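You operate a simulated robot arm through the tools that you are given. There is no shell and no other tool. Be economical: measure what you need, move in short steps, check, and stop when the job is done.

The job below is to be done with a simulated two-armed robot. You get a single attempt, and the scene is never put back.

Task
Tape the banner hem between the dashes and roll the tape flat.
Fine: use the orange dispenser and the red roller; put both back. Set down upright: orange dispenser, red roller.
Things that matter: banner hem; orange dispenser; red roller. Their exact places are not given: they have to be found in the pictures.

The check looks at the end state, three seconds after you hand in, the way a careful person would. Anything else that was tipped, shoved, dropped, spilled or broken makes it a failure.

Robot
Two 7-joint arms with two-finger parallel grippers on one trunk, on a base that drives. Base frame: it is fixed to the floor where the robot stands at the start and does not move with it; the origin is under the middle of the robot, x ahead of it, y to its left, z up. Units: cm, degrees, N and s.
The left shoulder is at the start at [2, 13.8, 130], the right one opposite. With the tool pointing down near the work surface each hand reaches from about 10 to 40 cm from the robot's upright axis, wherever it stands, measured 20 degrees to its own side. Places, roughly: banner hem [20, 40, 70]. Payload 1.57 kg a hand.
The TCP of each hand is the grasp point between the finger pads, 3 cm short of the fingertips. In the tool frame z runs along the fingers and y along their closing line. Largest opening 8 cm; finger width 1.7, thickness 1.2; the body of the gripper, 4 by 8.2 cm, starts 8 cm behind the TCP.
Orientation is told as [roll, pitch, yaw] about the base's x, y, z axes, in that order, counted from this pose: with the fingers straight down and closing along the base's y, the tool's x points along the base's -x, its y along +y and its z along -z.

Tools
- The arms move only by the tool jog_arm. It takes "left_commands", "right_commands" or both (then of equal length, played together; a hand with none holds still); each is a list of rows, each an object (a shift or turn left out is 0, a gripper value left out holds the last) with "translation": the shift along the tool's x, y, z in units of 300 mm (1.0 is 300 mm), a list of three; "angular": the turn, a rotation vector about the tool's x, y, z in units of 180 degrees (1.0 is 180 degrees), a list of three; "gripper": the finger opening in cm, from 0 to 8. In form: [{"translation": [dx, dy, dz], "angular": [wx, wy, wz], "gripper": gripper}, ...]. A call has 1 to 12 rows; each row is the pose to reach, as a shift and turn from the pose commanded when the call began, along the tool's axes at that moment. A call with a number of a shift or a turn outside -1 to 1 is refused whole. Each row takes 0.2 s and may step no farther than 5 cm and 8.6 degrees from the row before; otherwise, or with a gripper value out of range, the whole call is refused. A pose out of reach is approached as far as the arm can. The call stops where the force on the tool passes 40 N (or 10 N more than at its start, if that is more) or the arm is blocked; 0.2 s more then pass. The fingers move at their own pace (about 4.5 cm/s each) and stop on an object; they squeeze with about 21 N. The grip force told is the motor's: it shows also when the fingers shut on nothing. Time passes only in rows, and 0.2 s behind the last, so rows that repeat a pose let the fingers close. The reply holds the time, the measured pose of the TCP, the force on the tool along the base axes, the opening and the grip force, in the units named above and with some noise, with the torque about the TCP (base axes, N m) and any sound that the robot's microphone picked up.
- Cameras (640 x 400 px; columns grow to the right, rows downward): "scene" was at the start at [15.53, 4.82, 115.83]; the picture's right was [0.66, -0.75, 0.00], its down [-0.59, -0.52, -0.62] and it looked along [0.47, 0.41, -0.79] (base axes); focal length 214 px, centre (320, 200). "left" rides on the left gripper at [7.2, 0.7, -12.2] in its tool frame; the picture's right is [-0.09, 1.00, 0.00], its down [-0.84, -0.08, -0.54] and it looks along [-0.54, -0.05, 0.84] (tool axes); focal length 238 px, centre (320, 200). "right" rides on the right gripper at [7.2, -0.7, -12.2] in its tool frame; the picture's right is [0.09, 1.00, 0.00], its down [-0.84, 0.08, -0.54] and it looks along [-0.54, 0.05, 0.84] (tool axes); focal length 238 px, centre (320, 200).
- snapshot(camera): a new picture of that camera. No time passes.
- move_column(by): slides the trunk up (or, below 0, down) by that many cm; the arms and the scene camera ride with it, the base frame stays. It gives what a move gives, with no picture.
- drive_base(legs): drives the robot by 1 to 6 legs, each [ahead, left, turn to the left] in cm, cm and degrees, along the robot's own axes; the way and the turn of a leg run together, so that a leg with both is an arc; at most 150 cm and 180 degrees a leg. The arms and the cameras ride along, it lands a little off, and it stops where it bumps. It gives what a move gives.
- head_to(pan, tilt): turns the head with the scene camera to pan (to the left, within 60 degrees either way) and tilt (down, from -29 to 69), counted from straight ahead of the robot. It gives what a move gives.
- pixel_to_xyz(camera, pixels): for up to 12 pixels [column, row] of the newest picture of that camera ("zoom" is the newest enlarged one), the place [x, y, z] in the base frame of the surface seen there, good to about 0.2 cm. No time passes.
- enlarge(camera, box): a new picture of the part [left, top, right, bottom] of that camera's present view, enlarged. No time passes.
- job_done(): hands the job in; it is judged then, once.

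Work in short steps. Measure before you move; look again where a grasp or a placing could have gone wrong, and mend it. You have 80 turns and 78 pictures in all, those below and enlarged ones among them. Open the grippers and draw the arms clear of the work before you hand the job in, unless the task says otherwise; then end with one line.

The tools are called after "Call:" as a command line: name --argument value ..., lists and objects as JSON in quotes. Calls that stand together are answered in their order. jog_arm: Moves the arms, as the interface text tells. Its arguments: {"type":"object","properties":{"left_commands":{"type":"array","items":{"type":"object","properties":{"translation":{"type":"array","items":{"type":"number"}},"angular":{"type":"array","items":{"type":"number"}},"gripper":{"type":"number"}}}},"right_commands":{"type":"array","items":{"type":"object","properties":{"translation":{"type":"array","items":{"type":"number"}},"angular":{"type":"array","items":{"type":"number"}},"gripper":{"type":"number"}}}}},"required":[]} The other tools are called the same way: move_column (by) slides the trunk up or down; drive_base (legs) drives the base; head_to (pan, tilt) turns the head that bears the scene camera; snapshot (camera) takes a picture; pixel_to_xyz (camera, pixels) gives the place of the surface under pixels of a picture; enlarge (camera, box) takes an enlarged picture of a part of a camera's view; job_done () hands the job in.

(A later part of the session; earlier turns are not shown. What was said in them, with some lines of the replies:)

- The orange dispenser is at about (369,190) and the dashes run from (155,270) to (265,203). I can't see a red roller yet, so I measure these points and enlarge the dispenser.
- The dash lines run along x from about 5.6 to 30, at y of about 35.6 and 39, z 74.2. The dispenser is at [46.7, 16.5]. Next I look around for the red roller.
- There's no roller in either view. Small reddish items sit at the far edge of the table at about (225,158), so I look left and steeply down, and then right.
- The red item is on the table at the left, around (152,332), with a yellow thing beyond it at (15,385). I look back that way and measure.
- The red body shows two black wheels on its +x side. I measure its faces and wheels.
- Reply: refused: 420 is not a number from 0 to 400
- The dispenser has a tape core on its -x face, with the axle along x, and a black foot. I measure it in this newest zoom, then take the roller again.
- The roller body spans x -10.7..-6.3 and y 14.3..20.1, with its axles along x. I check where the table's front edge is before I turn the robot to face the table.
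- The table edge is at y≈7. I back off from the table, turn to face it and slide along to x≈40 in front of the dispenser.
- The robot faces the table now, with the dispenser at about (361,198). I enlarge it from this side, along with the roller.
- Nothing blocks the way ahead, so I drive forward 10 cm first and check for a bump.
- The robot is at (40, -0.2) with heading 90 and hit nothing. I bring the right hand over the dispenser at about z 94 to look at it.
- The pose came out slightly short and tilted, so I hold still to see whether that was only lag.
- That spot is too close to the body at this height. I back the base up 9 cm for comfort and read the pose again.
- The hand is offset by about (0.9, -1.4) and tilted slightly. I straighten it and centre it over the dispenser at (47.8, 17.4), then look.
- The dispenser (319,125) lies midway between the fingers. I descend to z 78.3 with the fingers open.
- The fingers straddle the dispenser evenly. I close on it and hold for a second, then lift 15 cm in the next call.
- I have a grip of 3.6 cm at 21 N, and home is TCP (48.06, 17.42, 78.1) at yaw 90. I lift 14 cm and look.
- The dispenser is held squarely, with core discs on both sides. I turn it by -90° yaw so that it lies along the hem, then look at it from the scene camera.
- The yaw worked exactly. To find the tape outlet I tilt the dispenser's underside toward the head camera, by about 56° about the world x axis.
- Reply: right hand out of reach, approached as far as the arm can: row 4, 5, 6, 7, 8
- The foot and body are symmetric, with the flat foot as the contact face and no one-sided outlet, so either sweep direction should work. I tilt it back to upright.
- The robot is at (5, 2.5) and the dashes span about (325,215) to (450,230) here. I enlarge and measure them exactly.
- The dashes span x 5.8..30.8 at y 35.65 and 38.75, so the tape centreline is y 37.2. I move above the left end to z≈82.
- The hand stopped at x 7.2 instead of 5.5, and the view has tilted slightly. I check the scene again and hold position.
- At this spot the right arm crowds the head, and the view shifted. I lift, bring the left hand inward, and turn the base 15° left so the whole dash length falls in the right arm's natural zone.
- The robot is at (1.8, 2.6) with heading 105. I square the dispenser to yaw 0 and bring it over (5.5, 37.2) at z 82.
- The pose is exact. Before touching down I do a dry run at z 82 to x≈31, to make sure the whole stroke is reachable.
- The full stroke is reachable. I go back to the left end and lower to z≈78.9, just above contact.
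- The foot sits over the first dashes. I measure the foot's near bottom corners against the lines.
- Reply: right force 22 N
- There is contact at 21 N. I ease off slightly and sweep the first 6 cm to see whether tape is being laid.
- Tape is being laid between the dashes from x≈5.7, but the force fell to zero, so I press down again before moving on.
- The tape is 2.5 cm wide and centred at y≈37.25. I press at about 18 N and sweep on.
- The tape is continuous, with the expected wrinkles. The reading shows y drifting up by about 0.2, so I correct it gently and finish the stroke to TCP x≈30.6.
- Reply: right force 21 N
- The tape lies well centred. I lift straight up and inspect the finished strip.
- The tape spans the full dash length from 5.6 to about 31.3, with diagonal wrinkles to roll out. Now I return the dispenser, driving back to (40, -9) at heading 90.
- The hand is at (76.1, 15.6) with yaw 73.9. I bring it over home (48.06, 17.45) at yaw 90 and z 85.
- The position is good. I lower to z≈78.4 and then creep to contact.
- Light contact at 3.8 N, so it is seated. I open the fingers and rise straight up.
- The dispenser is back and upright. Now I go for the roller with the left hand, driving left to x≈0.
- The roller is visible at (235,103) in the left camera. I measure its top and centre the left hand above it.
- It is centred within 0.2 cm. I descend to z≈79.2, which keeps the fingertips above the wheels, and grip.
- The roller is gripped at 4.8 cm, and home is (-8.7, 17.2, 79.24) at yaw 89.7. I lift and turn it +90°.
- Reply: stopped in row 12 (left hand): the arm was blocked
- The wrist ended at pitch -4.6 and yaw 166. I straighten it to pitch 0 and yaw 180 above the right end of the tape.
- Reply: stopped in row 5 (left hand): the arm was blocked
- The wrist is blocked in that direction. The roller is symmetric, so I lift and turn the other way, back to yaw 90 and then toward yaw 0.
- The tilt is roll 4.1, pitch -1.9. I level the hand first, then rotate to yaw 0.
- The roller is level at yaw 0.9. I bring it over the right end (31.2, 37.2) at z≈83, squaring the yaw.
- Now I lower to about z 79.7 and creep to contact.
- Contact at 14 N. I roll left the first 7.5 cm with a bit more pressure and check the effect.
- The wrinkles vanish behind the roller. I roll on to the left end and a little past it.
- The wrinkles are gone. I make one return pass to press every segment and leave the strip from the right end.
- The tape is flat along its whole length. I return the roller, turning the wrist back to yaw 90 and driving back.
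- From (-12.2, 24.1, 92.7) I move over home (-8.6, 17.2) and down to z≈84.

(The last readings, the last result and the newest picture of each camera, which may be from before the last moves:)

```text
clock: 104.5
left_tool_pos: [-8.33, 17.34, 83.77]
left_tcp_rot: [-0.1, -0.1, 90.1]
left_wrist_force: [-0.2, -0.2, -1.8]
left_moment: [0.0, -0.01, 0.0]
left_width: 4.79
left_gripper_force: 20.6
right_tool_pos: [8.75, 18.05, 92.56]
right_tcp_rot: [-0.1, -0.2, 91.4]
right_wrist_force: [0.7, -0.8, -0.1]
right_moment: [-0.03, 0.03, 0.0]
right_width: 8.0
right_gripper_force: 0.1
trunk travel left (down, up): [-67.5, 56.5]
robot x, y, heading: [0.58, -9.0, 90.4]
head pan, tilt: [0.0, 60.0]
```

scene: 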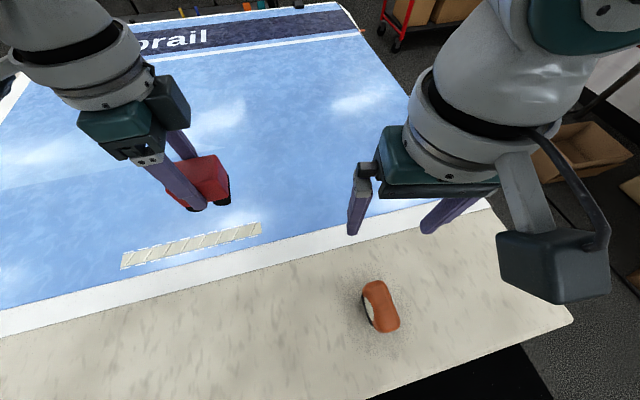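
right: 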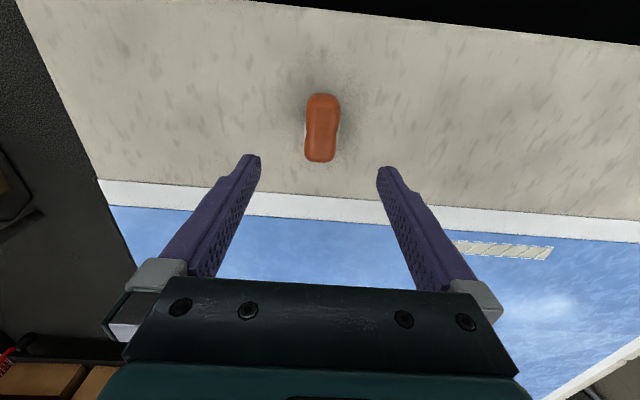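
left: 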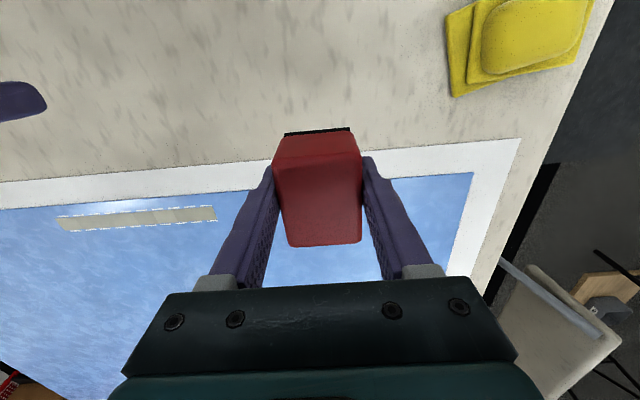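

I nudge x by -0.4 and lower to contact at about z 79.2.

Call:
jog_arm --left_commands '[{"translation": [0.004, 0.01, 0.08]}, {"translation": [0.004, 0.01, 0.13]}, {"translation": [0.004, 0.01, 0.145]}, {"translation": [0.004, 0.01, 0.151]}, {"translation": [0.004, 0.01, 0.154]}]'

```text
clock: 105.7
left_tool_pos: [-8.89, 17.05, 79.16]
left_tcp_rot: [-0.1, 0.0, 90.1]
left_wrist_force: [-0.9, 0.3, -1.6]
left_moment: [-0.01, 0.0, -0.01]
left_width: 4.77
left_gripper_force: 21.0
right_tool_pos: [8.8, 18.02, 92.58]
right_tcp_rot: [-0.1, -0.2, 91.2]
right_wrist_force: [-0.1, 0.7, 0.0]
right_moment: [-0.02, -0.01, 0.04]
right_width: 8.0
right_gripper_force: 0.1
trunk travel left (down, up): [-67.5, 56.5]
robot x, y, heading: [0.44, -8.99, 89.9]
head pan, tilt: [0.0, 60.0]
```

There's no contact yet (-1.6 N), so I creep down in 1 mm steps.

Call:
jog_arm --left_commands '[{"translation": [0, 0, 0.004]}, {"translation": [0, 0, 0.007]}, {"translation": [0, 0, 0.007]}]'

```text
clock: 106.5
left_tool_pos: [-8.87, 17.06, 79.13]
left_tcp_rot: [-0.1, 0.0, 90.1]
left_wrist_force: [0.2, 0.3, -0.7]
left_moment: [-0.03, -0.02, 0.02]
left_width: 4.77
left_gripper_force: 21.3
right_tool_pos: [8.85, 18.03, 92.71]
right_tcp_rot: [-0.1, -0.2, 91.3]
right_wrist_force: [0.0, 0.1, -0.1]
right_moment: [0.0, 0.02, 0.03]
right_width: 7.98
right_gripper_force: 0.1
trunk travel left (down, up): [-67.5, 56.5]
robot x, y, heading: [0.46, -8.87, 90.2]
head pan, tilt: [0.0, 60.0]
```

Call:
jog_arm --left_commands '[{"translation": [0, 0, 0.003]}, {"translation": [0, 0, 0.005]}, {"translation": [0, 0, 0.005]}]'

```text
clock: 107.3
left_tool_pos: [-8.87, 16.98, 79.02]
left_tcp_rot: [-0.1, -0.1, 89.9]
left_wrist_force: [-0.2, -0.4, -1.5]
left_moment: [0.01, -0.01, -0.01]
left_width: 4.77
left_gripper_force: 20.8
right_tool_pos: [8.87, 17.99, 92.61]
right_tcp_rot: [-0.1, -0.2, 91.3]
right_wrist_force: [0.2, -0.7, -1.3]
right_moment: [0.0, 0.05, 0.04]
right_width: 8.01
right_gripper_force: 0.0
trunk travel left (down, up): [-67.5, 56.5]
robot x, y, heading: [0.59, -8.89, 90.1]
head pan, tilt: [0.0, 60.0]
```

Still free. The roller shifted up slightly in the grip while rolling, so I continue creeping down.

Call:
jog_arm --left_commands '[{"translation": [0, 0, 0.004]}, {"translation": [0, 0, 0.008]}, {"translation": [0, 0, 0.008]}, {"translation": [0, 0, 0.008]}]'

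Call:
snapshot --camera "scene"

```text
clock: 108.3
left_tool_pos: [-9.04, 17.19, 78.73]
left_tcp_rot: [-0.2, 0.0, 90.1]
left_wrist_force: [0.9, -4.6, 13.5]
left_moment: [-0.01, 0.14, 0.06]
left_width: 4.77
left_gripper_force: 20.7
right_tool_pos: [8.77, 17.97, 92.58]
right_tcp_rot: [0.1, -0.2, 91.3]
right_wrist_force: [0.1, 0.4, 0.0]
right_moment: [0.0, -0.03, -0.01]
right_width: 8.01
right_gripper_force: 0.1
trunk travel left (down, up): [-67.5, 56.5]
robot x, y, heading: [0.34, -8.89, 90.1]
head pan, tilt: [0.0, 60.0]
```

```text
22 pictures are left
```

scene: 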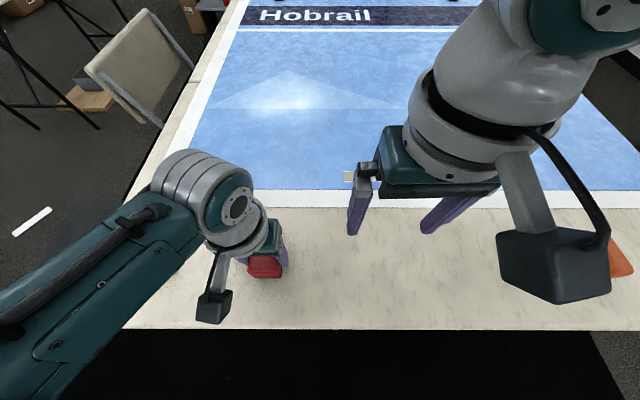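

Contact at 13.5 N on the table. I ease up slightly, open, and rise clear.

Call:
jog_arm --left_commands '[{"translation": [0, 0, -0.003]}, {"translation": [0, 0, -0.003], "gripper": 6}, {"translation": [0, 0, -0.003], "gripper": 8}, {"translation": [0, 0, -0.003], "gripper": 8}, {"translation": [0, 0, -0.003], "gripper": 8}, {"translation": [0, 0, -0.1]}, {"translation": [0, 0, -0.25]}, {"translation": [0, 0, -0.4]}, {"translation": [0, 0, -0.5]}, {"translation": [0, 0, -0.5]}]'

Call:
drive_base --legs '[[-15, 0, 0], [0, -20, 0]]'

Call:
snapshot --camera "scene"

```text
clock: 110.5
left_tool_pos: [-9.28, 16.89, 93.96]
left_tcp_rot: [-0.1, 0.0, 90.0]
left_wrist_force: [-0.7, 0.1, -0.1]
left_moment: [-0.04, 0.0, 0.01]
left_width: 8.01
left_gripper_force: 0.1
right_tool_pos: [8.8, 17.91, 92.6]
right_tcp_rot: [-0.1, -0.3, 91.3]
right_wrist_force: [0.0, -0.5, 0.0]
right_moment: [-0.01, 0.02, -0.04]
right_width: 8.0
right_gripper_force: 0.0
trunk travel left (down, up): [-67.5, 56.5]
robot x, y, heading: [0.48, -8.84, 90.3]
head pan, tilt: [0.0, 60.0]
```

```text
clock: 113.1
left_tool_pos: [11.17, 1.59, 93.84]
left_tcp_rot: [-0.1, 0.0, 89.7]
left_wrist_force: [0.5, -0.6, -0.3]
left_moment: [0.03, 0.04, -0.01]
left_width: 8.0
left_gripper_force: 0.0
right_tool_pos: [29.18, 2.54, 92.72]
right_tcp_rot: [0.0, -0.3, 90.9]
right_wrist_force: [0.0, -0.2, 1.0]
right_moment: [0.0, -0.01, 0.02]
right_width: 7.99
right_gripper_force: 0.0
trunk travel left (down, up): [-67.5, 56.5]
robot x, y, heading: [20.61, -24.54, 90.0]
head pan, tilt: [0.0, 60.0]
```

```text
21 pictures are left
```

scene: 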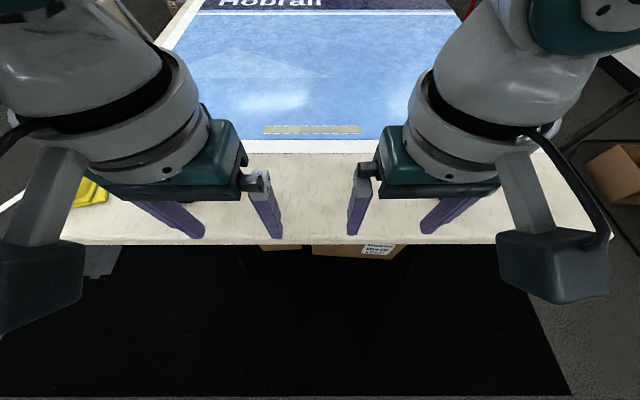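

The hands block the head camera, so I check the roller, dispenser and tape with the wrist cameras.

Call:
snapshot --camera "left"

Call:
snapshot --camera "right"

Call:
enlarge --camera "scene" --box '[250, 110, 370, 150]'

```text
20 pictures are left
```

left: 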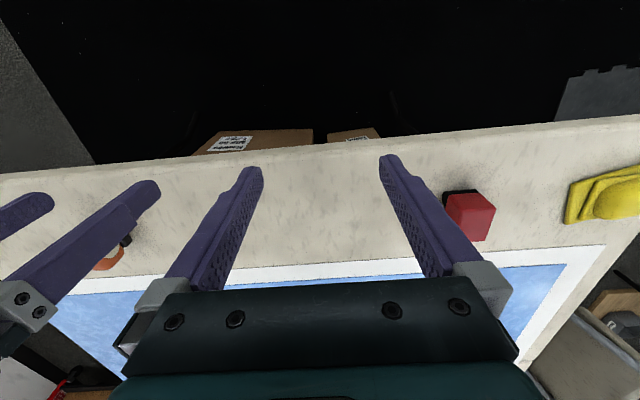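

```text
19 pictures are left
```

right: 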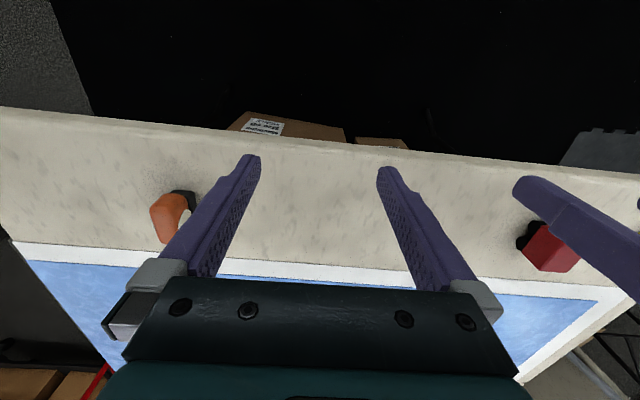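

```text
5.33 times, centred on (310, 130) of scene
```

zoom: 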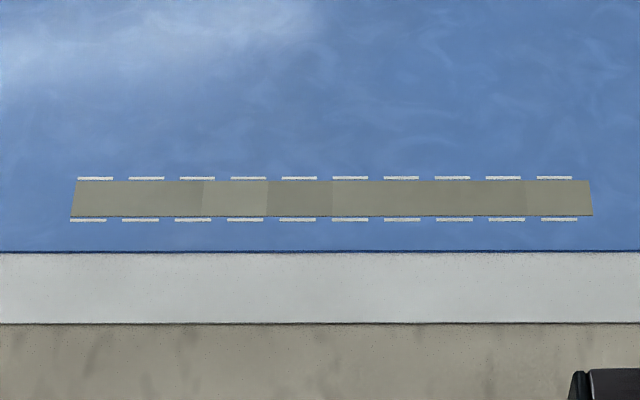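

The tape is flat and centred between the dashes, and the roller and dispenser both stand upright at their places. The grippers are open and clear of the table, so I hand in.

Call:
job_done

```text
The job is handed in.
```

The hem is taped between the dashes and rolled flat. The orange dispenser and red roller are both back upright within about half a centimetre of where they stood, and the tape runs about half a centimetre past the last dash on the right.
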